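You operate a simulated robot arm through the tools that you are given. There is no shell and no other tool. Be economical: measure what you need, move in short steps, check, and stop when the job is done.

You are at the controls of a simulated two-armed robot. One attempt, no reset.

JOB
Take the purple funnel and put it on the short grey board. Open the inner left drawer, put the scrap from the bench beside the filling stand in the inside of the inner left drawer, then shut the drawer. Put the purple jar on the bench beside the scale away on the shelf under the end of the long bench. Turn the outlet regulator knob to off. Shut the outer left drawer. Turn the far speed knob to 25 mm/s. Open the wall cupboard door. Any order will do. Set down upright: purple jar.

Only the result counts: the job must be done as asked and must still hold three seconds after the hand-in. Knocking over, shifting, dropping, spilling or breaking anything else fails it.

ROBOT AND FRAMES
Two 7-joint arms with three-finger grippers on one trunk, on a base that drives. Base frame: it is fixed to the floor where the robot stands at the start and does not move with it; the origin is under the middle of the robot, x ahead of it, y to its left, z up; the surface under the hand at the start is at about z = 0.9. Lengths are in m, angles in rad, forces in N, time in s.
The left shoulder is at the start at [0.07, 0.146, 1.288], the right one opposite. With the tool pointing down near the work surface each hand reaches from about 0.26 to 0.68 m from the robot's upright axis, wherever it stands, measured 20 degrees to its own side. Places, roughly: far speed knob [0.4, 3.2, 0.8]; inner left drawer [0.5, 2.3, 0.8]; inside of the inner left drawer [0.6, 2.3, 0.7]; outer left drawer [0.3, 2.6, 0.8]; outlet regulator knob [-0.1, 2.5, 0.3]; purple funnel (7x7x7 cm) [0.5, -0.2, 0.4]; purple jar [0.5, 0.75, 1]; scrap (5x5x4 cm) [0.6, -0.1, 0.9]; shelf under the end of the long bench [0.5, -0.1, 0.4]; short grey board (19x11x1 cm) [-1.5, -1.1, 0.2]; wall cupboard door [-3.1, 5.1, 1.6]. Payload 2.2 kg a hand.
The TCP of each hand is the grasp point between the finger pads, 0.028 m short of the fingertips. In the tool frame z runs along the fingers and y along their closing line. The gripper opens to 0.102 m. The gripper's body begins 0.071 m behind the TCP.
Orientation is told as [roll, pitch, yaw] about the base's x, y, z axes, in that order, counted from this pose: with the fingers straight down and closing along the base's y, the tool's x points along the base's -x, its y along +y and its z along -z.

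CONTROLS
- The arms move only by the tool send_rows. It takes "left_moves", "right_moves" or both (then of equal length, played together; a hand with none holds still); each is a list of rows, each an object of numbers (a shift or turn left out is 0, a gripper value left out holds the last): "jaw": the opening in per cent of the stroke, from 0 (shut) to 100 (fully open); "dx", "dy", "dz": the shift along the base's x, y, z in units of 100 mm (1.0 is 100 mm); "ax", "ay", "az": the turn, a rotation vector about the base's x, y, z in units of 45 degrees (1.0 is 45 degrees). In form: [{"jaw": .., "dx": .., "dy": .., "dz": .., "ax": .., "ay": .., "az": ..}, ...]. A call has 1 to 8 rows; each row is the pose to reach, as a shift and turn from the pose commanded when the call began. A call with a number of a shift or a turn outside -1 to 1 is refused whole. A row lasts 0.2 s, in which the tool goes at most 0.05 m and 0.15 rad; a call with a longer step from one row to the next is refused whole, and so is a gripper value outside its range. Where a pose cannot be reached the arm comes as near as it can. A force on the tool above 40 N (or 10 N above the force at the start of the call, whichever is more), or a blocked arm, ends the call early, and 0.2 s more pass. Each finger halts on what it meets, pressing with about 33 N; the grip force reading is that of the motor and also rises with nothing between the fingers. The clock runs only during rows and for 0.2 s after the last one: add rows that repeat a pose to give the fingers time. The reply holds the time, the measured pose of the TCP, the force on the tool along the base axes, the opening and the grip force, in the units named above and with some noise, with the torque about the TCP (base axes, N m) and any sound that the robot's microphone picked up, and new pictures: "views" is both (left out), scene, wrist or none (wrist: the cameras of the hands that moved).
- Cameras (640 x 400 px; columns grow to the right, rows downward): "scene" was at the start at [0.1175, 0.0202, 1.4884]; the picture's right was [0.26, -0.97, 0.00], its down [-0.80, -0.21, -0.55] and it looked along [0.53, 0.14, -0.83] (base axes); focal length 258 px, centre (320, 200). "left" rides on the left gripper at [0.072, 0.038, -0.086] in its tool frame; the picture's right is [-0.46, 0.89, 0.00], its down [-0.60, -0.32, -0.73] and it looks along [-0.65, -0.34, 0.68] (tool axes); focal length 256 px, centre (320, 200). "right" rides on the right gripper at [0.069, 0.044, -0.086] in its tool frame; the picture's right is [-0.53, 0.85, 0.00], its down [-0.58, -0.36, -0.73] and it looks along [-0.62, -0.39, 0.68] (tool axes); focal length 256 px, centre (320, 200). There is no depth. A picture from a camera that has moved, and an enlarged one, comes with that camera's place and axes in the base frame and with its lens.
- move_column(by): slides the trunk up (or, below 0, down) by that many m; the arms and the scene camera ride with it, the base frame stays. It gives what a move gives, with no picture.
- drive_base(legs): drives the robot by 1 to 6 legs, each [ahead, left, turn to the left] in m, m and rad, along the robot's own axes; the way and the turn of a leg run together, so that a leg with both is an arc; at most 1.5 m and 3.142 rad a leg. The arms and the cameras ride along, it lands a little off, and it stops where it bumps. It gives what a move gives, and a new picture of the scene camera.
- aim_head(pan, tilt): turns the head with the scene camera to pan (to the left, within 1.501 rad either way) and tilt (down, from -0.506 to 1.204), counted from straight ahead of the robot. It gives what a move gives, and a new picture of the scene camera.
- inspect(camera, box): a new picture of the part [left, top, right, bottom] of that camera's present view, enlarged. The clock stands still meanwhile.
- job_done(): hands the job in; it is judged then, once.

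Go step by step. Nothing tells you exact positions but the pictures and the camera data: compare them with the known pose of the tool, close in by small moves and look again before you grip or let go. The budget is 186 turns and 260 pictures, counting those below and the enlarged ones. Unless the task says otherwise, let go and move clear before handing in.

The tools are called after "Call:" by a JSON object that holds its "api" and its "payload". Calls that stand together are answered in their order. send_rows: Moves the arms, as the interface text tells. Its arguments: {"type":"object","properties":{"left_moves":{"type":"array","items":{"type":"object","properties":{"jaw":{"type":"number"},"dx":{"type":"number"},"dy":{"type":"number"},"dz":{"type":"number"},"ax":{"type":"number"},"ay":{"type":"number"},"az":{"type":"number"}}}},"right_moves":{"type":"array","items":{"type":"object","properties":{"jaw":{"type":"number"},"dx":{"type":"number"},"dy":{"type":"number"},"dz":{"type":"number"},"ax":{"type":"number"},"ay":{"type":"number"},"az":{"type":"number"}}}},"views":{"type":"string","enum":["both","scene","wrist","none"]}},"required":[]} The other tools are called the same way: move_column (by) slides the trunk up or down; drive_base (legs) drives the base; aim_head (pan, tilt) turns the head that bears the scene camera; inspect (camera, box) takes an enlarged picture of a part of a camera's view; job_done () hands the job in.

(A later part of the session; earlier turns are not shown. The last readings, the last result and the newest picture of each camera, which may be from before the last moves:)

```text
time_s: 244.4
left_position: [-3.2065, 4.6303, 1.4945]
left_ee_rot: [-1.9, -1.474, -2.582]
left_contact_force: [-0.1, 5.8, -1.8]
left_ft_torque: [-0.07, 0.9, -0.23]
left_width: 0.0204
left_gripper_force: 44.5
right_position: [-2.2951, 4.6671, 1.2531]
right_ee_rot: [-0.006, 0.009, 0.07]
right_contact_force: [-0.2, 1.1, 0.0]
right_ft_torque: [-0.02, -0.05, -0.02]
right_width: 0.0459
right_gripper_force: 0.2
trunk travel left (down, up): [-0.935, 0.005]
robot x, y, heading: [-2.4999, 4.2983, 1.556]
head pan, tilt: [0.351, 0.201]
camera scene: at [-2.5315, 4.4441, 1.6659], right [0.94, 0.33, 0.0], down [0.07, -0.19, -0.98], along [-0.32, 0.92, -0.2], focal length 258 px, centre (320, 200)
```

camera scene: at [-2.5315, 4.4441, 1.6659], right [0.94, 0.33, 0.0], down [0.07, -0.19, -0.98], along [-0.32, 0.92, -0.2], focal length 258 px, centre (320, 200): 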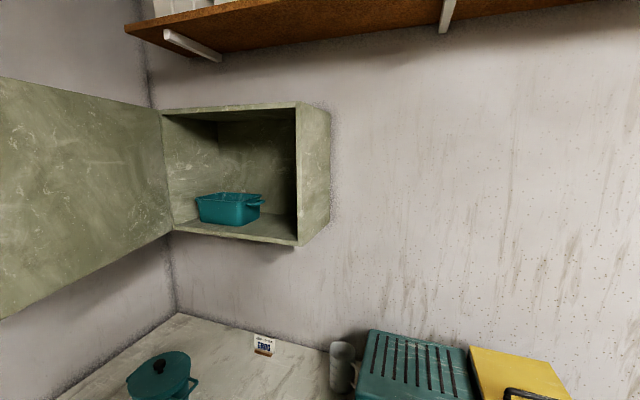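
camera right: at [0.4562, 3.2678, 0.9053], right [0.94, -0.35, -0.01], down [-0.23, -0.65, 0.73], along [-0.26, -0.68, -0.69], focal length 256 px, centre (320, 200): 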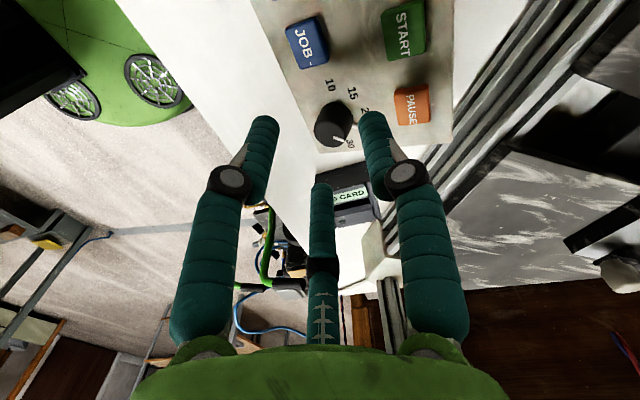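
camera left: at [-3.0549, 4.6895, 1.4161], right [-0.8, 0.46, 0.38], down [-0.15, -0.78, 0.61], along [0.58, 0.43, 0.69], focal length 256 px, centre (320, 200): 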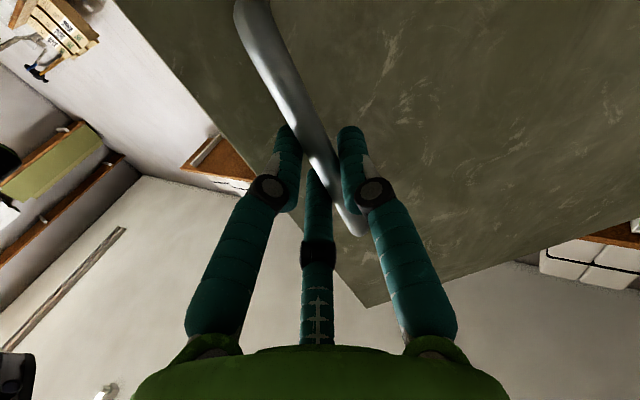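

The door is open about 75°. I release the bar gently and withdraw straight back.

Call:
{"api": "send_rows", "payload": {"left_moves": [{"jaw": 36}, {"jaw": 36}, {"dy": -0.3, "dx": 0.04}, {"dy": -0.6, "dx": 0.08}, {"dy": -0.9, "dx": 0.12}, {"dy": -1.0, "dx": 0.14}], "views": "none"}}

Call:
{"api": "drive_base", "payload": {"legs": [[-0.35, 0, 0]]}}

Call:
{"api": "aim_head", "payload": {"pan": 0.5, "tilt": 0.2}}

```text
time_s: 245.8
left_position: [-3.1887, 4.5275, 1.4952]
left_ee_rot: [-1.914, -1.477, -2.567]
left_contact_force: [0.0, -0.4, 0.3]
left_ft_torque: [0.0, 0.01, -0.01]
left_width: 0.0367
left_gripper_force: 0.1
right_position: [-2.2935, 4.6658, 1.2528]
right_ee_rot: [-0.007, 0.008, 0.07]
right_contact_force: [-0.4, 0.3, -0.5]
right_ft_torque: [0.01, 0.01, 0.01]
right_width: 0.0456
right_gripper_force: 0.0
trunk travel left (down, up): [-0.935, 0.005]
robot x, y, heading: [-2.4977, 4.301, 1.559]
head pan, tilt: [0.351, 0.201]
```

```text
time_s: 248.0
left_position: [-3.1928, 4.193, 1.4943]
left_ee_rot: [-1.89, -1.477, -2.605]
left_contact_force: [0.3, 1.1, -0.7]
left_ft_torque: [-0.03, -0.01, 0.01]
left_width: 0.0367
left_gripper_force: 0.0
right_position: [-2.2955, 4.3193, 1.2521]
right_ee_rot: [-0.008, 0.01, 0.059]
right_contact_force: [-0.1, -0.4, -0.4]
right_ft_torque: [-0.03, 0.02, -0.01]
right_width: 0.0459
right_gripper_force: 0.0
trunk travel left (down, up): [-0.935, 0.005]
robot x, y, heading: [-2.5083, 3.9558, 1.545]
head pan, tilt: [0.351, 0.201]
camera scene: at [-2.5351, 4.0982, 1.6657], right [0.95, 0.32, 0.0], down [0.06, -0.19, -0.98], along [-0.31, 0.93, -0.2], focal length 258 px, centre (320, 200)
```

scene: 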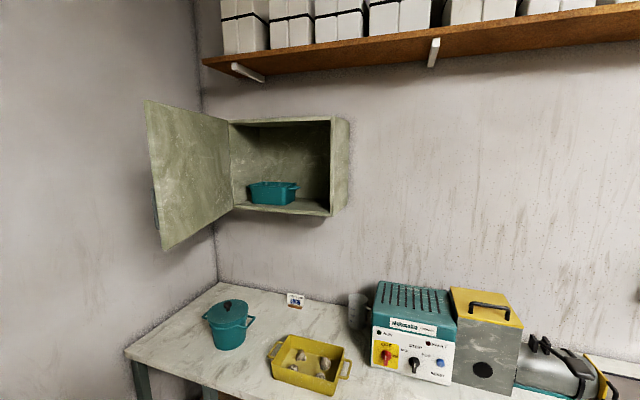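

```text
time_s: 248.7
left_position: [-3.1926, 4.1902, 1.4948]
left_ee_rot: [-1.91, -1.475, -2.586]
left_contact_force: [0.5, 0.3, -0.7]
left_ft_torque: [0.02, 0.0, 0.01]
left_width: 0.0367
left_gripper_force: 0.0
right_position: [-2.2974, 4.316, 1.2531]
right_ee_rot: [-0.005, 0.012, 0.055]
right_contact_force: [-0.3, -0.2, -0.2]
right_ft_torque: [-0.03, 0.01, -0.02]
right_width: 0.0459
right_gripper_force: 0.2
trunk travel left (down, up): [-0.935, 0.005]
robot x, y, heading: [-2.5054, 3.9513, 1.541]
head pan, tilt: [0.499, 0.201]
camera scene: at [-2.5479, 4.0897, 1.666], right [0.89, 0.45, 0.0], down [0.09, -0.18, -0.98], along [-0.45, 0.87, -0.2], focal length 258 px, centre (320, 200)
```

scene: 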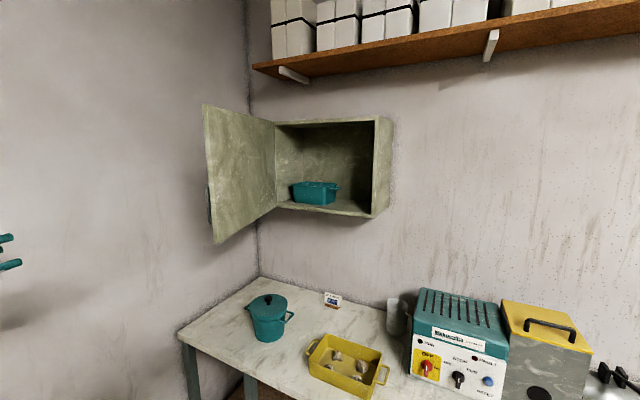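

The door stands open. Next come the jar and funnel. I fold the left hand back to pointing down and drive back towards the long bench.

Call:
{"api": "send_rows", "payload": {"left_moves": [{"ax": -0.17, "dx": 0.25}, {"ax": -0.34, "dx": 0.5}, {"ax": -0.51, "dx": 0.75}, {"ax": -0.68, "dx": 1.0}, {"ax": -0.85, "dx": 1.0}, {"ax": -1.0, "dx": 1.0}], "views": "none"}}

Call:
{"api": "send_rows", "payload": {"left_moves": [{"ax": -0.17, "dx": 0.25}, {"ax": -0.34, "dx": 0.5}, {"ax": -0.51, "dx": 0.75}, {"ax": -0.68, "dx": 1.0, "dy": 0.2}, {"ax": -0.85, "dx": 1.0, "dy": 0.5, "dz": -0.3}, {"ax": -0.97, "dx": 1.0, "dy": 0.8, "dz": -0.6}, {"ax": -0.97, "dx": 1.0, "dy": 1.0, "dz": -1.0}], "views": "none"}}

Call:
{"api": "drive_base", "payload": {"legs": [[0, 0, -1.541], [1.0, -0.35, 0], [0.85, -0.2, 0]]}}

```text
time_s: 250.1
left_position: [-3.0918, 4.1911, 1.4956]
left_ee_rot: [0.13, -0.836, 1.691]
left_contact_force: [-0.4, -0.5, 0.3]
left_ft_torque: [0.03, 0.02, -0.01]
left_width: 0.0368
left_gripper_force: 0.1
right_position: [-2.2962, 4.3162, 1.2529]
right_ee_rot: [-0.003, 0.01, 0.057]
right_contact_force: [0.5, -0.4, 0.2]
right_ft_torque: [0.0, 0.02, -0.02]
right_width: 0.0461
right_gripper_force: 0.0
trunk travel left (down, up): [-0.935, 0.005]
robot x, y, heading: [-2.505, 3.9577, 1.545]
head pan, tilt: [0.499, 0.201]
```

```text
time_s: 251.7
left_position: [-3.0055, 4.2726, 1.3504]
left_ee_rot: [0.178, -0.238, 1.631]
left_contact_force: [0.0, 0.1, 0.0]
left_ft_torque: [-0.05, 0.03, 0.02]
left_width: 0.0366
left_gripper_force: 0.0
left hand out of reach, approached as far as the arm can: row 1, 2, 3, 4, 5, 6, 7
right_position: [-2.2969, 4.3161, 1.2529]
right_ee_rot: [-0.005, 0.011, 0.057]
right_contact_force: [0.8, -0.5, -0.2]
right_ft_torque: [-0.02, -0.01, -0.03]
right_width: 0.046
right_gripper_force: 0.1
trunk travel left (down, up): [-0.935, 0.005]
robot x, y, heading: [-2.5045, 3.9516, 1.541]
head pan, tilt: [0.499, 0.201]
```

```text
time_s: 265.2
left_position: [-0.3392, 3.8992, 1.3494]
left_ee_rot: [0.179, -0.242, 0.072]
left_contact_force: [-0.1, 0.1, 0.8]
left_ft_torque: [-0.01, -0.04, 0.02]
left_width: 0.0365
left_gripper_force: 0.2
right_position: [-0.2862, 3.1911, 1.2533]
right_ee_rot: [-0.003, 0.008, -1.503]
right_contact_force: [-0.3, 0.6, -0.1]
right_ft_torque: [-0.02, 0.0, -0.01]
right_width: 0.0458
right_gripper_force: 0.1
trunk travel left (down, up): [-0.935, 0.005]
robot x, y, heading: [-0.6529, 3.3939, -0.017]
head pan, tilt: [0.499, 0.201]
camera scene: at [-0.52, 3.4407, 1.6662], right [0.47, -0.88, 0.0], down [-0.18, -0.09, -0.98], along [0.87, 0.46, -0.2], focal length 258 px, centre (320, 200)
```

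scene: 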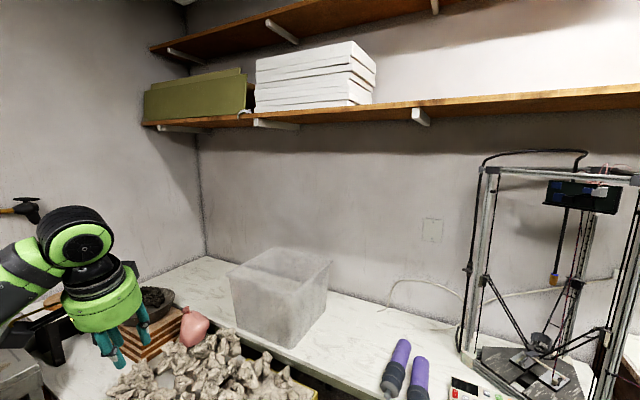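

Clear. I strafe right along the aisle to the jar's place.

Call:
{"api": "aim_head", "payload": {"pan": 0.3, "tilt": 0.7}}

Call:
{"api": "drive_base", "payload": {"legs": [[0, -1.45, 0.017], [0, -1.45, 0], [0.3, 0, 0]]}}

```text
time_s: 266.1
left_position: [-0.3371, 3.8982, 1.3497]
left_ee_rot: [0.178, -0.242, 0.074]
left_contact_force: [-0.3, -0.4, 0.4]
left_ft_torque: [0.01, 0.0, -0.03]
left_width: 0.0366
left_gripper_force: 0.1
right_position: [-0.2853, 3.1908, 1.2531]
right_ee_rot: [-0.005, 0.01, -1.501]
right_contact_force: [0.4, 0.4, 0.1]
right_ft_torque: [0.01, -0.01, -0.01]
right_width: 0.0459
right_gripper_force: 0.2
trunk travel left (down, up): [-0.935, 0.005]
robot x, y, heading: [-0.6465, 3.3934, -0.013]
head pan, tilt: [0.3, 0.7]
camera scene: at [-0.5187, 3.4206, 1.6207], right [0.28, -0.96, 0.0], down [-0.62, -0.18, -0.77], along [0.73, 0.22, -0.64], focal length 258 px, centre (320, 200)
```

scene: 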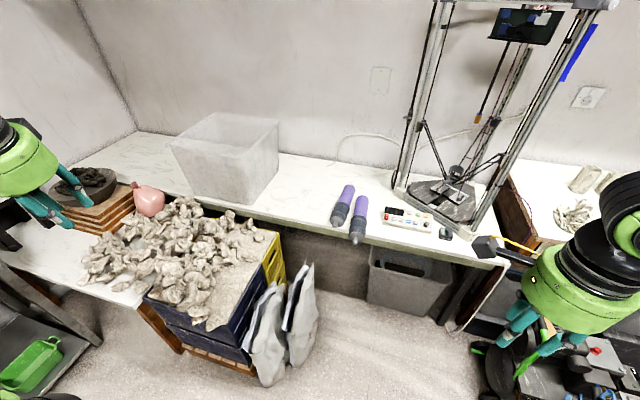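

```text
time_s: 275.9
left_position: [-0.3395, 2.1697, 1.3504]
left_ee_rot: [0.18, -0.24, 0.093]
left_contact_force: [0.5, 0.0, -0.9]
left_ft_torque: [0.01, 0.01, 0.0]
left_width: 0.0365
left_gripper_force: 0.0
right_position: [-0.2717, 1.4625, 1.2524]
right_ee_rot: [-0.005, 0.013, -1.479]
right_contact_force: [0.7, 0.6, -0.3]
right_ft_torque: [0.01, 0.03, 0.03]
right_width: 0.0459
right_gripper_force: 0.0
trunk travel left (down, up): [-0.935, 0.005]
robot x, y, heading: [-0.6428, 1.6627, 0.014]
head pan, tilt: [0.3, 0.7]
stopped in leg 2: the robot was blocked; the commanded pose is now the measured one
camera scene: at [-0.51, 1.6873, 1.6206], right [0.3, -0.95, 0.0], down [-0.61, -0.19, -0.76], along [0.73, 0.23, -0.64], focal length 258 px, centre (320, 200)
```

scene: 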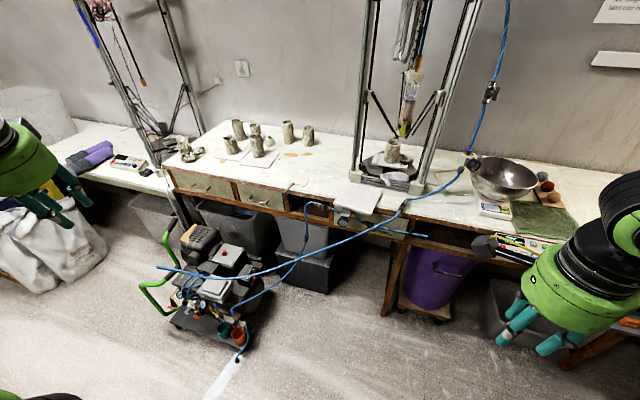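

The base bumped behind (the white work table). I go forward 0.28 m and then continue strafing right.

Call:
{"api": "drive_base", "payload": {"legs": [[0.28, 0.03, -0.014], [0, -1.2, 0]]}}

```text
time_s: 283.4
left_position: [-0.0599, 1.0205, 1.3488]
left_ee_rot: [0.177, -0.241, 0.083]
left_contact_force: [0.1, 0.5, -0.4]
left_ft_torque: [-0.03, -0.03, 0.01]
left_width: 0.0366
left_gripper_force: 0.1
right_position: [0.0005, 0.3126, 1.253]
right_ee_rot: [-0.006, 0.009, -1.489]
right_contact_force: [0.3, 0.4, -1.0]
right_ft_torque: [-0.02, 0.0, -0.03]
right_width: 0.0462
right_gripper_force: 0.0
trunk travel left (down, up): [-0.935, 0.005]
robot x, y, heading: [-0.364, 0.5113, -0.001]
head pan, tilt: [0.3, 0.7]
camera scene: at [-0.2362, 0.5404, 1.6206], right [0.29, -0.96, 0.0], down [-0.62, -0.19, -0.76], along [0.73, 0.22, -0.64], focal length 258 px, centre (320, 200)
```

scene: 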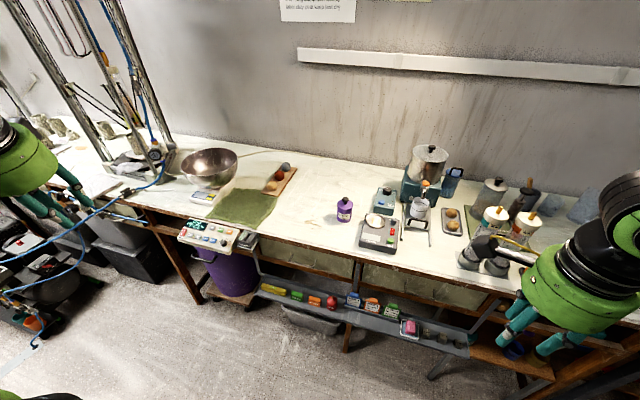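

Call:
{"api": "inspect", "payload": {"camera": "scene", "box": [310, 180, 410, 260]}}

Call:
{"api": "send_rows", "payload": {"left_moves": [{"ax": -0.08, "ay": -0.15, "az": -0.05}, {"ax": -0.16, "ay": -0.3, "az": -0.1}, {"ax": -0.23, "ay": -0.46, "az": -0.1}, {"ax": -0.23, "ay": -0.62, "az": -0.1}, {"ax": -0.23, "ay": -0.78, "az": -0.1, "jaw": 90}], "views": "none"}}

Call:
{"api": "move_column", "payload": {"by": -0.2}}

Call:
{"api": "drive_base", "payload": {"legs": [[0.3, -0.04, 0]]}}

```text
5.00 times, centred on (360, 220) of scene
camera zoom: at [-0.2362, 0.5404, 1.6206], right [0.29, -0.96, 0.0], down [-0.62, -0.19, -0.76], along [0.73, 0.22, -0.64], focal length 1292 px, centre (120, 100)
```

zoom: 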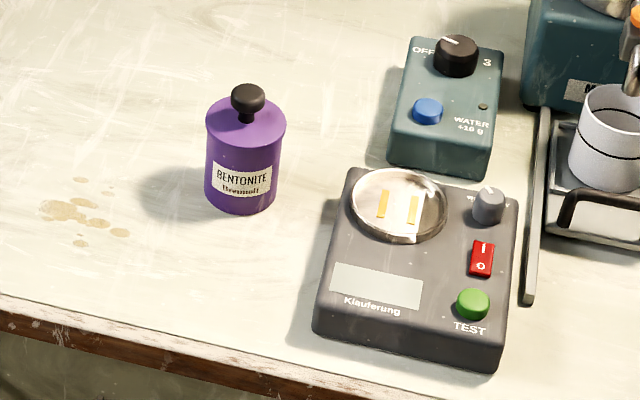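

```text
time_s: 284.6
left_position: [-0.0606, 1.019, 1.3492]
left_ee_rot: [-0.114, -0.835, 0.16]
left_contact_force: [0.3, -0.1, 0.2]
left_ft_torque: [0.0, -0.01, 0.03]
left_width: 0.0918
left_gripper_force: 0.0
right_position: [-0.0006, 0.3121, 1.2537]
right_ee_rot: [-0.005, 0.007, -1.489]
right_contact_force: [-0.1, 0.8, -0.4]
right_ft_torque: [0.01, -0.08, -0.01]
right_width: 0.0458
right_gripper_force: 0.1
trunk travel left (down, up): [-0.935, 0.005]
robot x, y, heading: [-0.3672, 0.5102, 0.002]
head pan, tilt: [0.3, 0.7]
```

```text
time_s: 286.8
left_position: [-0.0611, 1.019, 1.1497]
left_ee_rot: [-0.114, -0.833, 0.16]
left_contact_force: [1.0, -0.5, -0.2]
left_ft_torque: [-0.01, 0.0, -0.01]
left_width: 0.0917
left_gripper_force: 0.0
right_position: [-0.0012, 0.311, 1.0535]
right_ee_rot: [-0.005, 0.01, -1.488]
right_contact_force: [-0.5, 0.4, -0.1]
right_ft_torque: [0.02, -0.02, 0.0]
right_width: 0.0461
right_gripper_force: 0.0
trunk travel left (down, up): [-0.735, 0.205]
robot x, y, heading: [-0.3708, 0.5139, -0.005]
head pan, tilt: [0.3, 0.7]
```

```text
time_s: 288.8
left_position: [0.2347, 0.9829, 1.1488]
left_ee_rot: [-0.114, -0.832, 0.163]
left_contact_force: [-0.6, -0.1, 0.1]
left_ft_torque: [-0.03, 0.0, -0.02]
left_width: 0.0917
left_gripper_force: 0.0
right_position: [0.3004, 0.277, 1.0543]
right_ee_rot: [-0.005, 0.011, -1.484]
right_contact_force: [-0.6, 0.0, 0.2]
right_ft_torque: [0.03, 0.02, 0.03]
right_width: 0.0458
right_gripper_force: 0.0
trunk travel left (down, up): [-0.735, 0.205]
robot x, y, heading: [-0.0637, 0.4726, 0.002]
head pan, tilt: [0.3, 0.7]
camera scene: at [0.0613, 0.5022, 1.4208], right [0.3, -0.95, 0.0], down [-0.61, -0.19, -0.77], along [0.73, 0.23, -0.64], focal length 258 px, centre (320, 200)
```

scene: 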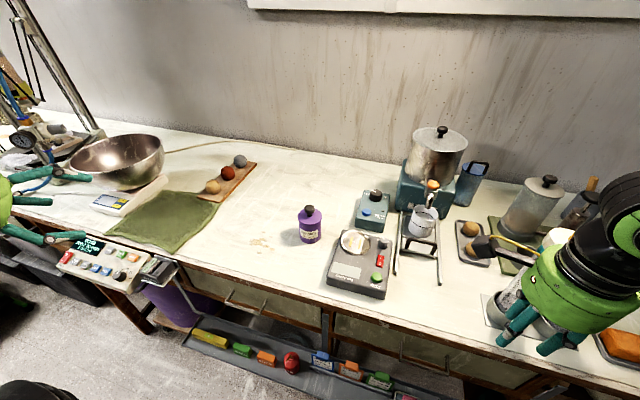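

The jar (about 6.5 cm wide) is at [0.503, 0.666]. I bring the tilted left hand in front of it from above.

Call:
{"api": "send_rows", "payload": {"left_moves": [{"dy": -0.4, "dx": 0.1, "ax": 0.1, "az": -0.1}, {"dy": -0.8, "dx": 0.2, "ax": 0.1, "az": -0.1}, {"dy": -1.0, "dx": 0.4, "ax": 0.1, "az": -0.1}], "views": "none"}}

Call:
{"api": "send_rows", "payload": {"left_moves": [{"dy": -0.4, "dx": 0.2}, {"dy": -0.8, "dx": 0.4}, {"dy": -1.0, "dx": 0.6}], "views": "none"}}

Call:
{"api": "send_rows", "payload": {"left_moves": [{"dy": -0.4, "dx": 0.2}, {"dy": -0.8, "dx": 0.4, "dz": -0.2}, {"dy": -1.0, "dx": 0.6, "dz": -0.5}, {"dy": -1.0, "dx": 0.6, "dz": -0.8}], "views": "wrist"}}

```text
time_s: 289.6
left_position: [0.2753, 0.8835, 1.1512]
left_ee_rot: [0.003, -0.835, 0.001]
left_contact_force: [0.5, -0.7, 0.5]
left_ft_torque: [0.01, 0.02, 0.05]
left_width: 0.092
left_gripper_force: 0.0
right_position: [0.3012, 0.2757, 1.0534]
right_ee_rot: [-0.008, 0.009, -1.485]
right_contact_force: [0.2, 0.8, -0.4]
right_ft_torque: [0.0, 0.04, -0.01]
right_width: 0.0459
right_gripper_force: 0.1
trunk travel left (down, up): [-0.735, 0.205]
robot x, y, heading: [-0.0699, 0.4715, 0.01]
head pan, tilt: [0.3, 0.7]
```

```text
time_s: 290.4
left_position: [0.3469, 0.7887, 1.1564]
left_ee_rot: [0.002, -0.836, -0.003]
left_contact_force: [-0.2, -0.2, -0.4]
left_ft_torque: [0.03, -0.04, 0.01]
left_width: 0.0918
left_gripper_force: 0.1
left hand out of reach, approached as far as the arm can: row 1, 2, 3
right_position: [0.3007, 0.2746, 1.0533]
right_ee_rot: [-0.005, 0.011, -1.482]
right_contact_force: [0.2, -0.6, 0.1]
right_ft_torque: [0.02, 0.02, 0.02]
right_width: 0.046
right_gripper_force: 0.0
trunk travel left (down, up): [-0.735, 0.205]
robot x, y, heading: [-0.066, 0.4721, -0.001]
head pan, tilt: [0.3, 0.7]
```

```text
time_s: 291.4
left_position: [0.4074, 0.6928, 1.0761]
left_ee_rot: [0.001, -0.837, 0.001]
left_contact_force: [0.7, 0.2, 0.1]
left_ft_torque: [0.0, -0.01, -0.01]
left_width: 0.0918
left_gripper_force: 0.1
right_position: [0.3005, 0.2758, 1.0522]
right_ee_rot: [-0.005, 0.009, -1.483]
right_contact_force: [0.3, 0.9, 0.0]
right_ft_torque: [0.01, 0.02, 0.02]
right_width: 0.0459
right_gripper_force: 0.0
trunk travel left (down, up): [-0.735, 0.205]
robot x, y, heading: [-0.0683, 0.4709, -0.0]
head pan, tilt: [0.3, 0.7]
camera left: at [0.2948, 0.7303, 1.0795], right [0.31, 0.89, 0.35], down [-0.14, -0.32, 0.94], along [0.94, -0.34, 0.02], focal length 256 px, centre (320, 200)
```

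left: 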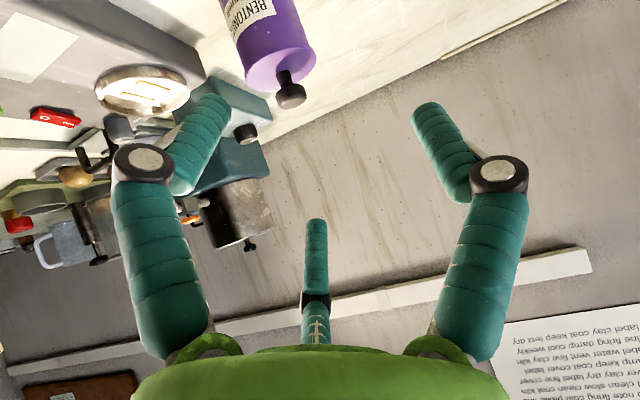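

The jar's lid is at z≈0.97 with its axis near (0.503, 0.664). I move in front of it and look before closing.

Call:
{"api": "send_rows", "payload": {"left_moves": [{"dy": -0.28, "dx": 0.05, "dz": -0.3}, {"dy": -0.28, "dx": 0.1, "dz": -0.62}, {"dy": -0.28, "dx": 0.35, "dz": -0.85}, {"dy": -0.28, "dx": 0.66, "dz": -1.0}, {"dy": -0.28, "dx": 0.66, "dz": -1.0}], "views": "wrist"}}

Call:
{"api": "inspect", "payload": {"camera": "scene", "box": [250, 170, 370, 260]}}

```text
time_s: 292.6
left_position: [0.4719, 0.6619, 0.9777]
left_ee_rot: [0.003, -0.84, -0.002]
left_contact_force: [0.2, 0.1, -0.7]
left_ft_torque: [0.0, 0.02, 0.0]
left_width: 0.0922
left_gripper_force: 0.1
right_position: [0.2991, 0.2762, 1.0545]
right_ee_rot: [-0.004, 0.008, -1.485]
right_contact_force: [-0.1, 0.5, -0.9]
right_ft_torque: [-0.02, -0.06, -0.01]
right_width: 0.0458
right_gripper_force: 0.0
trunk travel left (down, up): [-0.735, 0.205]
robot x, y, heading: [-0.0673, 0.474, 0.004]
head pan, tilt: [0.3, 0.7]
camera left: at [0.3601, 0.6998, 0.9812], right [0.31, 0.88, 0.35], down [-0.14, -0.32, 0.94], along [0.94, -0.34, 0.03], focal length 256 px, centre (320, 200)
```

left: 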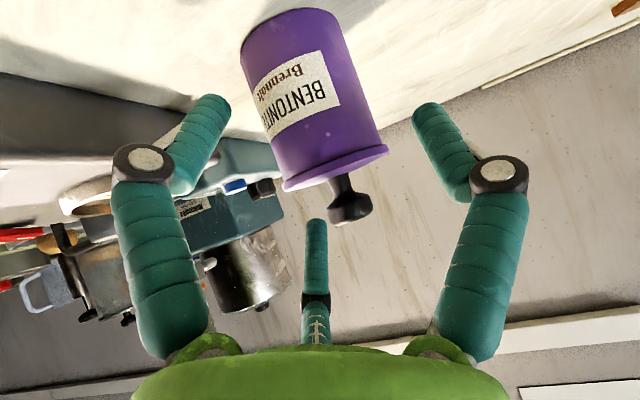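

```text
4.44 times, centred on (310, 215) of scene
camera zoom: at [0.0612, 0.5025, 1.4208], right [0.3, -0.95, 0.0], down [-0.61, -0.19, -0.77], along [0.73, 0.23, -0.64], focal length 1148 px, centre (364, 133)
```

zoom: 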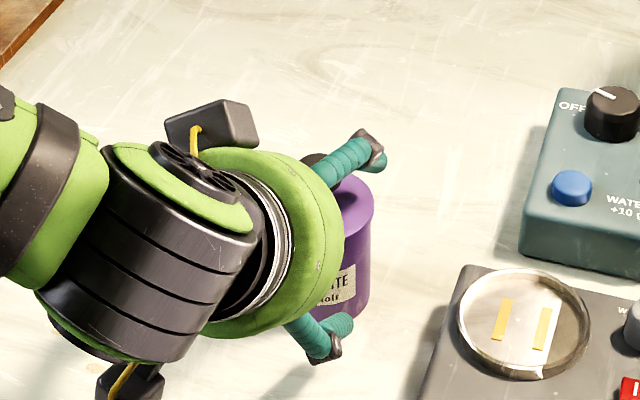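

The jar is between the fingers. I go in the last 1.5 cm and close.

Call:
{"api": "send_rows", "payload": {"left_moves": [{"dx": 0.08, "dz": -0.08, "dy": 0.02}, {"dx": 0.15, "dz": -0.16, "dy": 0.02}, {"dx": 0.15, "dz": -0.16, "dy": 0.02}], "views": "none"}}

Call:
{"api": "send_rows", "payload": {"left_moves": [{"jaw": 70}, {"jaw": 50}, {"jaw": 50}, {"jaw": 50}], "views": "wrist"}}

```text
time_s: 293.4
left_position: [0.4882, 0.6653, 0.9594]
left_ee_rot: [0.004, -0.838, -0.001]
left_contact_force: [-0.1, -0.5, 0.3]
left_ft_torque: [0.01, -0.02, -0.03]
left_width: 0.0918
left_gripper_force: 0.0
right_position: [0.2999, 0.2757, 1.0535]
right_ee_rot: [-0.007, 0.009, -1.483]
right_contact_force: [0.5, -0.4, 0.7]
right_ft_torque: [0.0, -0.01, 0.0]
right_width: 0.0457
right_gripper_force: 0.0
trunk travel left (down, up): [-0.735, 0.205]
robot x, y, heading: [-0.0663, 0.4732, 0.004]
head pan, tilt: [0.3, 0.7]
```

```text
time_s: 294.4
left_position: [0.4893, 0.6643, 0.963]
left_ee_rot: [0.003, -0.843, -0.002]
left_contact_force: [4.1, 0.0, 11.2]
left_ft_torque: [-0.25, -0.3, 0.04]
left_width: 0.0683
left_gripper_force: 33.4
right_position: [0.2988, 0.2744, 1.054]
right_ee_rot: [-0.003, 0.008, -1.484]
right_contact_force: [-0.1, 0.2, -0.2]
right_ft_torque: [0.0, 0.03, -0.02]
right_width: 0.0463
right_gripper_force: 0.1
trunk travel left (down, up): [-0.735, 0.205]
robot x, y, heading: [-0.0674, 0.4764, 0.003]
head pan, tilt: [0.3, 0.7]
camera left: at [0.3765, 0.7021, 0.9651], right [0.31, 0.88, 0.35], down [-0.14, -0.32, 0.94], along [0.94, -0.34, 0.03], focal length 256 px, centre (320, 200)
```

left: 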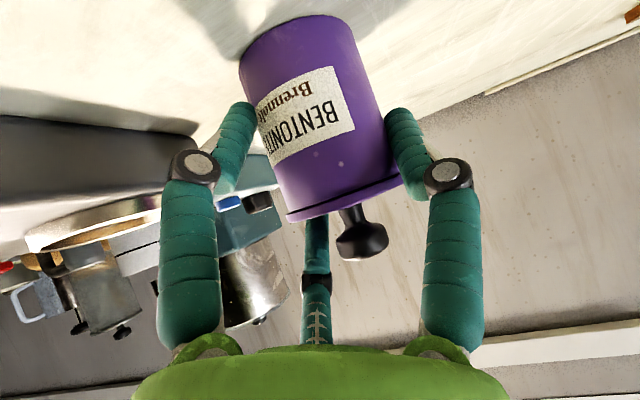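

Gripped. I lift it and check that the whole jar comes up.

Call:
{"api": "send_rows", "payload": {"left_moves": [{"dz": 0.1, "jaw": 40}, {"dz": 0.3}, {"dz": 0.6}, {"dz": 0.9}, {"dz": 1.0}], "views": "scene"}}

```text
time_s: 295.6
left_position: [0.4878, 0.665, 1.0584]
left_ee_rot: [0.004, -0.839, -0.003]
left_contact_force: [0.0, 0.3, -2.0]
left_ft_torque: [0.0, 0.06, 0.01]
left_width: 0.0633
left_gripper_force: 32.6
right_position: [0.3007, 0.2752, 1.0531]
right_ee_rot: [-0.006, 0.013, -1.483]
right_contact_force: [0.7, 0.5, -0.1]
right_ft_torque: [0.02, 0.0, -0.01]
right_width: 0.0457
right_gripper_force: 0.0
trunk travel left (down, up): [-0.735, 0.205]
robot x, y, heading: [-0.0666, 0.476, 0.004]
head pan, tilt: [0.3, 0.7]
camera scene: at [0.0628, 0.5019, 1.4206], right [0.3, -0.95, 0.0], down [-0.61, -0.19, -0.76], along [0.73, 0.23, -0.64], focal length 258 px, centre (320, 200)
```

scene: 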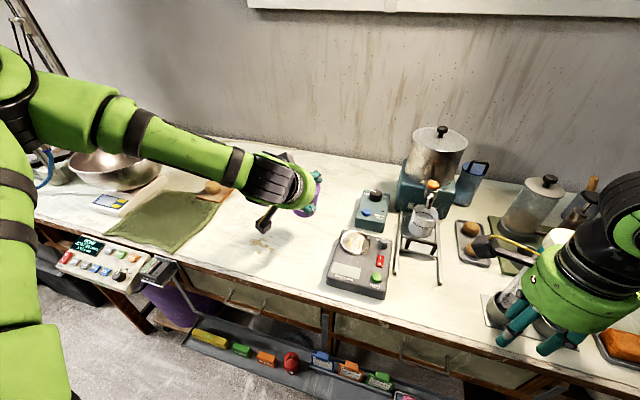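

The jar is up. I check its attitude and pull it back off the bench.

Call:
{"api": "send_rows", "payload": {"left_moves": [{"dz": 0.3}, {"dz": 0.4, "dx": -0.4}, {"dz": 0.4, "dx": -0.8}, {"dz": 0.4, "dx": -1.0}], "views": "wrist"}}

```text
time_s: 296.6
left_position: [0.3898, 0.662, 1.1014]
left_ee_rot: [0.005, -0.835, -0.001]
left_contact_force: [0.0, -0.2, -0.6]
left_ft_torque: [-0.02, 0.0, -0.02]
left_width: 0.063
left_gripper_force: 33.6
right_position: [0.3, 0.2756, 1.0523]
right_ee_rot: [-0.005, 0.012, -1.484]
right_contact_force: [0.4, 0.1, 0.8]
right_ft_torque: [0.02, 0.0, -0.01]
right_width: 0.0459
right_gripper_force: 0.1
trunk travel left (down, up): [-0.735, 0.205]
robot x, y, heading: [-0.0678, 0.4733, -0.002]
head pan, tilt: [0.3, 0.7]
camera left: at [0.277, 0.7004, 1.1041], right [0.31, 0.88, 0.35], down [-0.14, -0.32, 0.94], along [0.94, -0.34, 0.02], focal length 256 px, centre (320, 200)
```

left: 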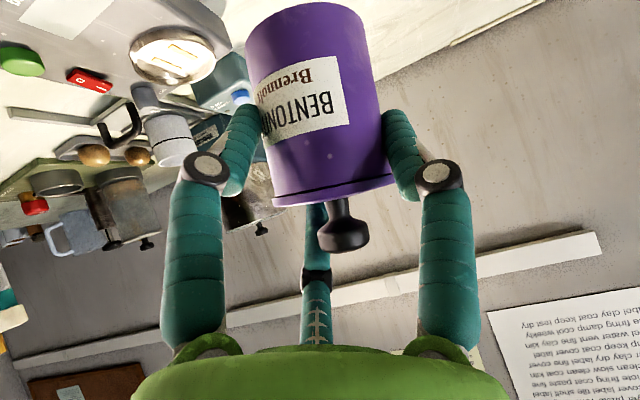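

The jar is held nearly upright. I back off, go right in front of the shelf at the bench's end, and lower the trunk to look in.

Call:
{"api": "drive_base", "payload": {"legs": [[-0.4, 0, 0], [0, -0.5, 0]]}}

Call:
{"api": "move_column", "payload": {"by": -0.4}}

Call:
{"api": "aim_head", "payload": {"pan": -0.1, "tilt": 0.55}}

```text
time_s: 301.7
left_position: [-0.0156, 0.1684, 1.1007]
left_ee_rot: [0.003, -0.836, 0.013]
left_contact_force: [0.0, -0.2, -1.9]
left_ft_torque: [0.0, 0.03, 0.0]
left_width: 0.0629
left_gripper_force: 33.1
right_position: [-0.0985, -0.2197, 1.0535]
right_ee_rot: [-0.007, 0.009, -1.47]
right_contact_force: [0.0, 0.4, 0.5]
right_ft_torque: [0.01, 0.0, 0.02]
right_width: 0.0458
right_gripper_force: 0.1
trunk travel left (down, up): [-0.735, 0.205]
robot x, y, heading: [-0.4667, -0.0263, 0.016]
head pan, tilt: [0.3, 0.7]
camera scene: at [-0.3401, 0.0033, 1.4206], right [0.31, -0.95, 0.0], down [-0.61, -0.2, -0.76], along [0.73, 0.24, -0.64], focal length 258 px, centre (320, 200)
```

scene: 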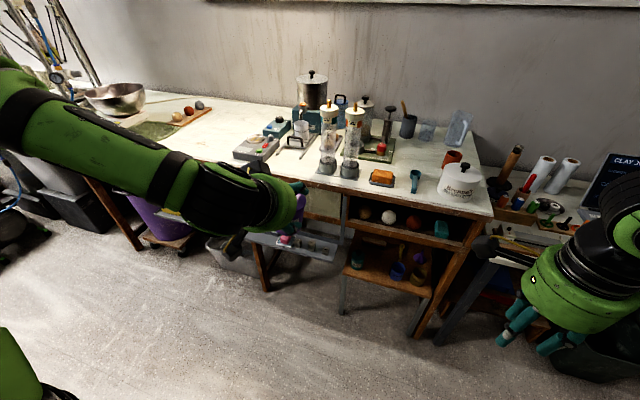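

```text
time_s: 305.6
left_position: [-0.0165, 0.167, 0.7005]
left_ee_rot: [0.003, -0.837, 0.012]
left_contact_force: [-0.1, -0.4, -1.8]
left_ft_torque: [0.01, 0.0, -0.02]
left_width: 0.0628
left_gripper_force: 32.7
right_position: [-0.0995, -0.2217, 0.6541]
right_ee_rot: [-0.006, 0.008, -1.471]
right_contact_force: [0.3, 0.3, 0.4]
right_ft_torque: [-0.01, 0.01, -0.04]
right_width: 0.046
right_gripper_force: 0.0
trunk travel left (down, up): [-0.335, 0.605]
robot x, y, heading: [-0.4703, -0.0306, 0.016]
head pan, tilt: [0.3, 0.7]
```

```text
time_s: 306.4
left_position: [-0.015, 0.1676, 0.7005]
left_ee_rot: [0.003, -0.838, 0.013]
left_contact_force: [-0.8, 0.5, -2.5]
left_ft_torque: [-0.03, 0.02, -0.03]
left_width: 0.06
left_gripper_force: 32.4
right_position: [-0.1001, -0.2215, 0.6536]
right_ee_rot: [-0.006, 0.01, -1.471]
right_contact_force: [0.3, -0.4, 0.7]
right_ft_torque: [0.0, -0.01, 0.02]
right_width: 0.0457
right_gripper_force: 0.0
trunk travel left (down, up): [-0.335, 0.605]
robot x, y, heading: [-0.4717, -0.0272, 0.015]
head pan, tilt: [-0.099, 0.55]
heard: snap
camera scene: at [-0.3314, -0.0316, 1.0337], right [-0.08, -1.0, 0.0], down [-0.52, 0.04, -0.85], along [0.85, -0.07, -0.52], focal length 258 px, centre (320, 200)
```

scene: 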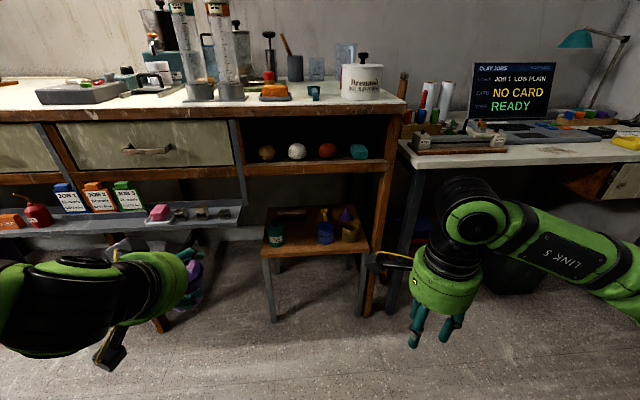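

I heard a snap and the grip narrowed slightly; I look at the jar at once.

Call:
{"api": "inspect", "payload": {"camera": "left", "box": [160, 0, 480, 280]}}

```text
1.43 times, centred on (320, 140) of left
camera zoom: at [-0.128, 0.2037, 0.7038], right [0.3, 0.89, 0.35], down [-0.13, -0.32, 0.94], along [0.95, -0.33, 0.02], focal length 366 px, centre (320, 286)
```

zoom: 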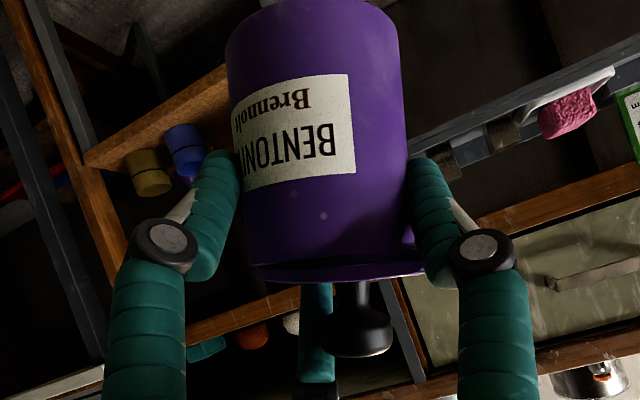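

The jar seems intact but is slowly being squeezed out forwards. I ease the grip slightly and move promptly to the shelf.

Call:
{"api": "send_rows", "payload": {"left_moves": [{"jaw": 57}], "right_moves": [{"dx": -0.4}], "views": "none"}}

Call:
{"api": "drive_base", "payload": {"legs": [[0.22, -0.19, 0]]}}

Call:
{"api": "move_column", "payload": {"by": -0.19}}

Call:
{"api": "send_rows", "payload": {"left_moves": [{"dz": -0.05}], "views": "both"}}

```text
time_s: 306.8
left_position: [-0.0154, 0.1675, 0.7014]
left_ee_rot: [0.003, -0.837, 0.013]
left_contact_force: [0.2, -0.9, -0.7]
left_ft_torque: [-0.01, 0.01, 0.04]
left_width: 0.0599
left_gripper_force: 33.0
right_position: [-0.1376, -0.221, 0.6525]
right_ee_rot: [-0.007, 0.012, -1.47]
right_contact_force: [0.4, -0.3, -0.4]
right_ft_torque: [-0.01, -0.02, 0.0]
right_width: 0.0458
right_gripper_force: 0.0
trunk travel left (down, up): [-0.335, 0.605]
robot x, y, heading: [-0.4699, -0.0275, 0.018]
head pan, tilt: [-0.099, 0.55]
```

```text
time_s: 308.8
left_position: [0.209, -0.0175, 0.6999]
left_ee_rot: [0.005, -0.834, 0.008]
left_contact_force: [-0.3, -0.2, -2.0]
left_ft_torque: [-0.01, 0.05, 0.01]
left_width: 0.0595
left_gripper_force: 34.1
right_position: [0.0836, -0.4042, 0.6522]
right_ee_rot: [-0.005, 0.011, -1.475]
right_contact_force: [-0.3, -0.3, 0.4]
right_ft_torque: [-0.02, 0.05, -0.01]
right_width: 0.0459
right_gripper_force: 0.1
trunk travel left (down, up): [-0.335, 0.605]
robot x, y, heading: [-0.2481, -0.2114, 0.012]
head pan, tilt: [-0.099, 0.55]
camera scene: at [-0.1083, -0.2145, 1.0337], right [-0.09, -1.0, 0.0], down [-0.52, 0.05, -0.85], along [0.85, -0.07, -0.52], focal length 258 px, centre (320, 200)
```

scene: 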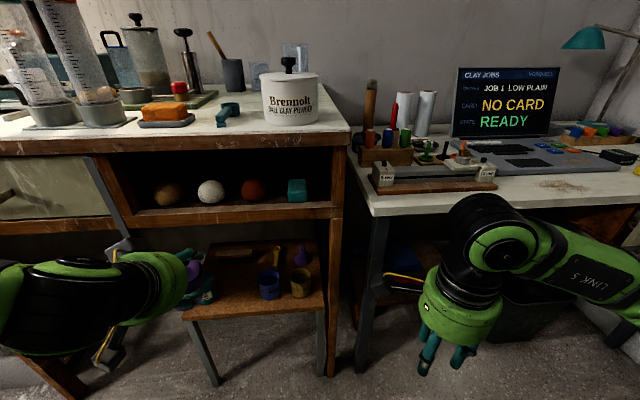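

```text
time_s: 310.9
left_position: [0.2086, -0.0175, 0.5103]
left_ee_rot: [0.003, -0.836, 0.007]
left_contact_force: [0.3, -0.2, -1.5]
left_ft_torque: [-0.04, 0.0, 0.0]
left_width: 0.0597
left_gripper_force: 32.8
right_position: [0.0843, -0.4047, 0.4623]
right_ee_rot: [-0.005, 0.008, -1.476]
right_contact_force: [0.2, 0.2, 0.2]
right_ft_torque: [-0.01, 0.0, -0.01]
right_width: 0.0459
right_gripper_force: 0.1
trunk travel left (down, up): [-0.145, 0.795]
robot x, y, heading: [-0.2495, -0.2073, 0.015]
head pan, tilt: [-0.099, 0.55]
```

```text
time_s: 311.3
left_position: [0.209, -0.0165, 0.5065]
left_ee_rot: [0.003, -0.835, 0.009]
left_contact_force: [-0.3, 0.1, -2.0]
left_ft_torque: [-0.02, 0.01, -0.01]
left_width: 0.0597
left_gripper_force: 33.4
right_position: [0.0827, -0.4037, 0.4615]
right_ee_rot: [-0.004, 0.008, -1.474]
right_contact_force: [-0.5, -0.2, 0.4]
right_ft_torque: [0.03, 0.03, -0.01]
right_width: 0.0459
right_gripper_force: 0.1
trunk travel left (down, up): [-0.145, 0.795]
robot x, y, heading: [-0.2473, -0.2121, 0.012]
head pan, tilt: [-0.099, 0.55]
camera scene: at [-0.1087, -0.2143, 0.8438], right [-0.09, -1.0, 0.0], down [-0.52, 0.05, -0.85], along [0.85, -0.07, -0.52], focal length 258 px, centre (320, 200)
camera left: at [0.0963, 0.02, 0.5102], right [0.3, 0.89, 0.35], down [-0.13, -0.32, 0.94], along [0.94, -0.33, 0.02], focal length 256 px, centre (320, 200)
```

scene: 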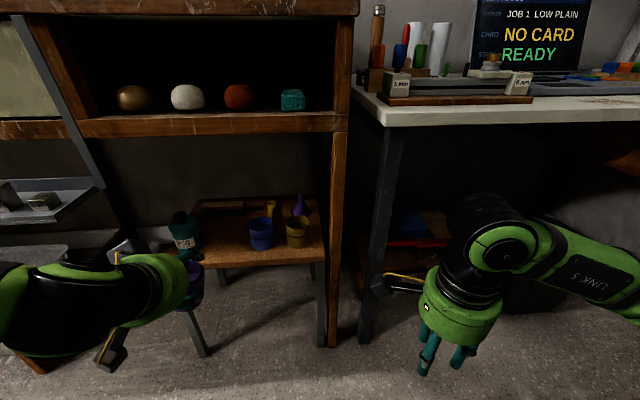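
left: 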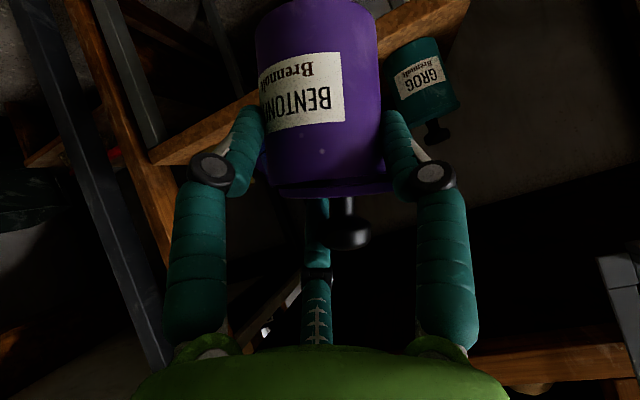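

The grip is stable now. A free spot lies behind and between the GROG jar and the blue cup, near (0.44, -0.02). I straighten the jar's slight lean and move it in above the shelf.

Call:
{"api": "send_rows", "payload": {"left_moves": [{"dx": 0.3, "ax": -0.06}, {"dx": 0.6, "ax": -0.125}, {"dx": 1.0, "ax": -0.125}], "views": "none"}}

Call:
{"api": "send_rows", "payload": {"left_moves": [{"dx": 0.3}, {"dx": 0.6}, {"dx": 1.0}, {"dx": 1.0}], "views": "both"}}

```text
time_s: 312.1
left_position: [0.3113, -0.0154, 0.5046]
left_ee_rot: [-0.141, -0.829, 0.115]
left_contact_force: [0.3, 0.3, -1.3]
left_ft_torque: [0.0, 0.05, 0.01]
left_width: 0.0597
left_gripper_force: 33.0
right_position: [0.0833, -0.4045, 0.4618]
right_ee_rot: [-0.004, 0.009, -1.476]
right_contact_force: [-1.3, 0.5, -1.0]
right_ft_torque: [0.02, -0.03, 0.0]
right_width: 0.046
right_gripper_force: 0.0
trunk travel left (down, up): [-0.145, 0.795]
robot x, y, heading: [-0.2452, -0.2113, 0.007]
head pan, tilt: [-0.099, 0.55]
```

```text
time_s: 313.1
left_position: [0.4093, -0.0187, 0.5044]
left_ee_rot: [-0.142, -0.83, 0.115]
left_contact_force: [-0.9, -0.5, -1.2]
left_ft_torque: [0.0, 0.04, -0.01]
left_width: 0.0596
left_gripper_force: 32.4
right_position: [0.0831, -0.4039, 0.4608]
right_ee_rot: [-0.004, 0.01, -1.475]
right_contact_force: [0.6, 0.2, -0.3]
right_ft_torque: [0.02, 0.0, 0.0]
right_width: 0.0459
right_gripper_force: 0.1
trunk travel left (down, up): [-0.145, 0.795]
robot x, y, heading: [-0.2488, -0.2074, 0.009]
head pan, tilt: [-0.099, 0.55]
camera scene: at [-0.1086, -0.2143, 0.8437], right [-0.09, -1.0, 0.0], down [-0.52, 0.05, -0.85], along [0.85, -0.07, -0.52], focal length 258 px, centre (320, 200)
camera left: at [0.2979, 0.02, 0.5045], right [0.3, 0.92, 0.26], down [-0.13, -0.23, 0.96], along [0.94, -0.33, 0.05], focal length 256 px, centre (320, 200)
```

scene: 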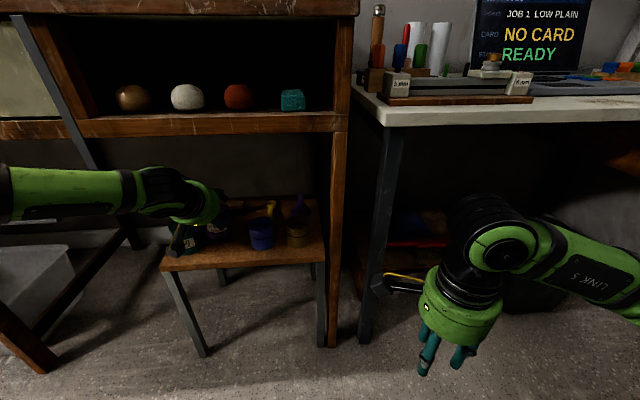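
left: 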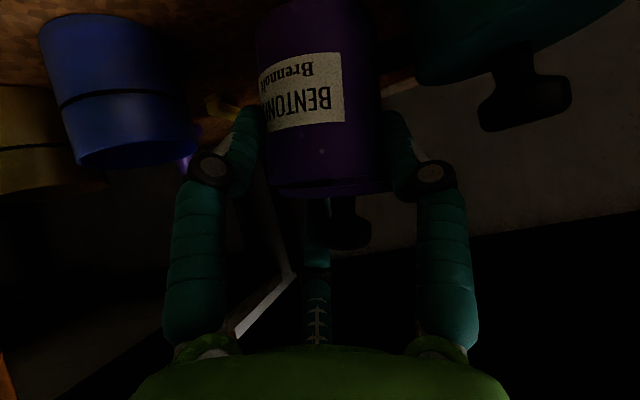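

Inside the shelf, clear of both neighbours. I go 2 cm further and lower until it touches down.

Call:
{"api": "send_rows", "payload": {"left_moves": [{"dx": 0.2}, {"dx": 0.2, "dz": -0.12}, {"dx": 0.2, "dz": -0.22}, {"dx": 0.2, "dz": -0.28}, {"dx": 0.2, "dz": -0.33}], "views": "none"}}

```text
time_s: 314.3
left_position: [0.4291, -0.0174, 0.4746]
left_ee_rot: [-0.143, -0.833, 0.116]
left_contact_force: [-1.7, 0.7, 5.6]
left_ft_torque: [-0.04, 0.01, 0.02]
left_width: 0.0598
left_gripper_force: 33.1
right_position: [0.0839, -0.4037, 0.4618]
right_ee_rot: [-0.003, 0.01, -1.475]
right_contact_force: [-0.3, -0.1, 0.2]
right_ft_torque: [0.03, 0.01, -0.01]
right_width: 0.0459
right_gripper_force: 0.0
trunk travel left (down, up): [-0.145, 0.795]
robot x, y, heading: [-0.251, -0.2096, 0.013]
head pan, tilt: [-0.099, 0.55]
```

It has touched down. I lower 2 mm more, open gently, and look.

Call:
{"api": "send_rows", "payload": {"left_moves": [{"dz": -0.03}, {"dz": -0.03, "jaw": 66}, {"dz": -0.03, "jaw": 72}, {"dz": -0.03, "jaw": 82}, {"dz": -0.03, "jaw": 82}], "views": "wrist"}}

```text
time_s: 315.5
left_position: [0.4299, -0.0158, 0.4684]
left_ee_rot: [-0.142, -0.829, 0.116]
left_contact_force: [-0.5, -1.0, 0.9]
left_ft_torque: [0.0, 0.04, 0.0]
left_width: 0.0833
left_gripper_force: 0.0
right_position: [0.0833, -0.4038, 0.4616]
right_ee_rot: [-0.005, 0.009, -1.474]
right_contact_force: [-0.3, 0.5, 0.7]
right_ft_torque: [-0.01, 0.0, 0.01]
right_width: 0.0458
right_gripper_force: 0.2
trunk travel left (down, up): [-0.145, 0.795]
robot x, y, heading: [-0.2483, -0.2116, 0.008]
head pan, tilt: [-0.099, 0.55]
camera left: at [0.3167, 0.0207, 0.4683], right [0.3, 0.92, 0.26], down [-0.13, -0.23, 0.96], along [0.94, -0.33, 0.05], focal length 256 px, centre (320, 200)
```

left: 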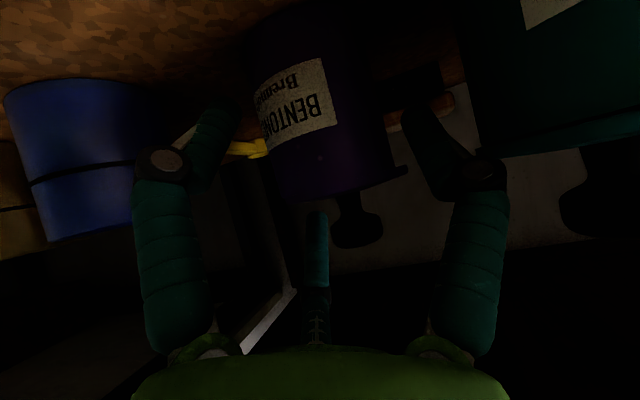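

The jar stands upright. I narrow the jaws slightly for clearance and withdraw along the finger axis.

Call:
{"api": "send_rows", "payload": {"left_moves": [{"jaw": 76}, {"dx": -0.15, "dz": 0.13, "jaw": 76}, {"dx": -0.35, "dz": 0.28}, {"dx": -0.6, "dz": 0.4}, {"dx": -0.9, "dz": 0.5}, {"dx": -1.0, "dz": 0.5}], "views": "none"}}

Call:
{"api": "send_rows", "payload": {"left_moves": [{"dx": -0.4}, {"dx": -0.8}, {"dx": -1.0}], "views": "none"}}

Call:
{"api": "inspect", "payload": {"camera": "scene", "box": [150, 170, 350, 290]}}

```text
time_s: 316.9
left_position: [0.3285, -0.0177, 0.5187]
left_ee_rot: [-0.141, -0.829, 0.116]
left_contact_force: [0.7, 0.2, -0.6]
left_ft_torque: [0.01, -0.03, -0.03]
left_width: 0.0775
left_gripper_force: 0.0
right_position: [0.0832, -0.4042, 0.4614]
right_ee_rot: [-0.006, 0.01, -1.474]
right_contact_force: [0.0, -0.2, -0.8]
right_ft_torque: [0.03, 0.02, -0.03]
right_width: 0.0459
right_gripper_force: 0.2
trunk travel left (down, up): [-0.145, 0.795]
robot x, y, heading: [-0.2496, -0.2087, 0.018]
head pan, tilt: [-0.099, 0.55]
```

```text
time_s: 317.7
left_position: [0.2281, -0.0186, 0.5194]
left_ee_rot: [-0.14, -0.831, 0.116]
left_contact_force: [-0.1, -0.8, -0.7]
left_ft_torque: [0.02, 0.0, -0.01]
left_width: 0.0777
left_gripper_force: 0.1
right_position: [0.0844, -0.4044, 0.4615]
right_ee_rot: [-0.006, 0.007, -1.475]
right_contact_force: [0.1, -0.4, -0.8]
right_ft_torque: [0.0, 0.0, 0.0]
right_width: 0.046
right_gripper_force: 0.1
trunk travel left (down, up): [-0.145, 0.795]
robot x, y, heading: [-0.2467, -0.2072, 0.015]
head pan, tilt: [-0.099, 0.55]
```

```text
3.20 times, centred on (250, 230) of scene
camera zoom: at [-0.1088, -0.2143, 0.8438], right [-0.09, -1.0, 0.0], down [-0.52, 0.05, -0.85], along [0.85, -0.07, -0.52], focal length 827 px, centre (544, 104)
```

zoom: 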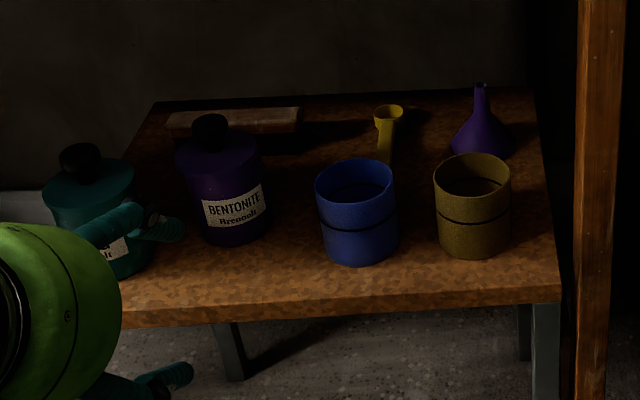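

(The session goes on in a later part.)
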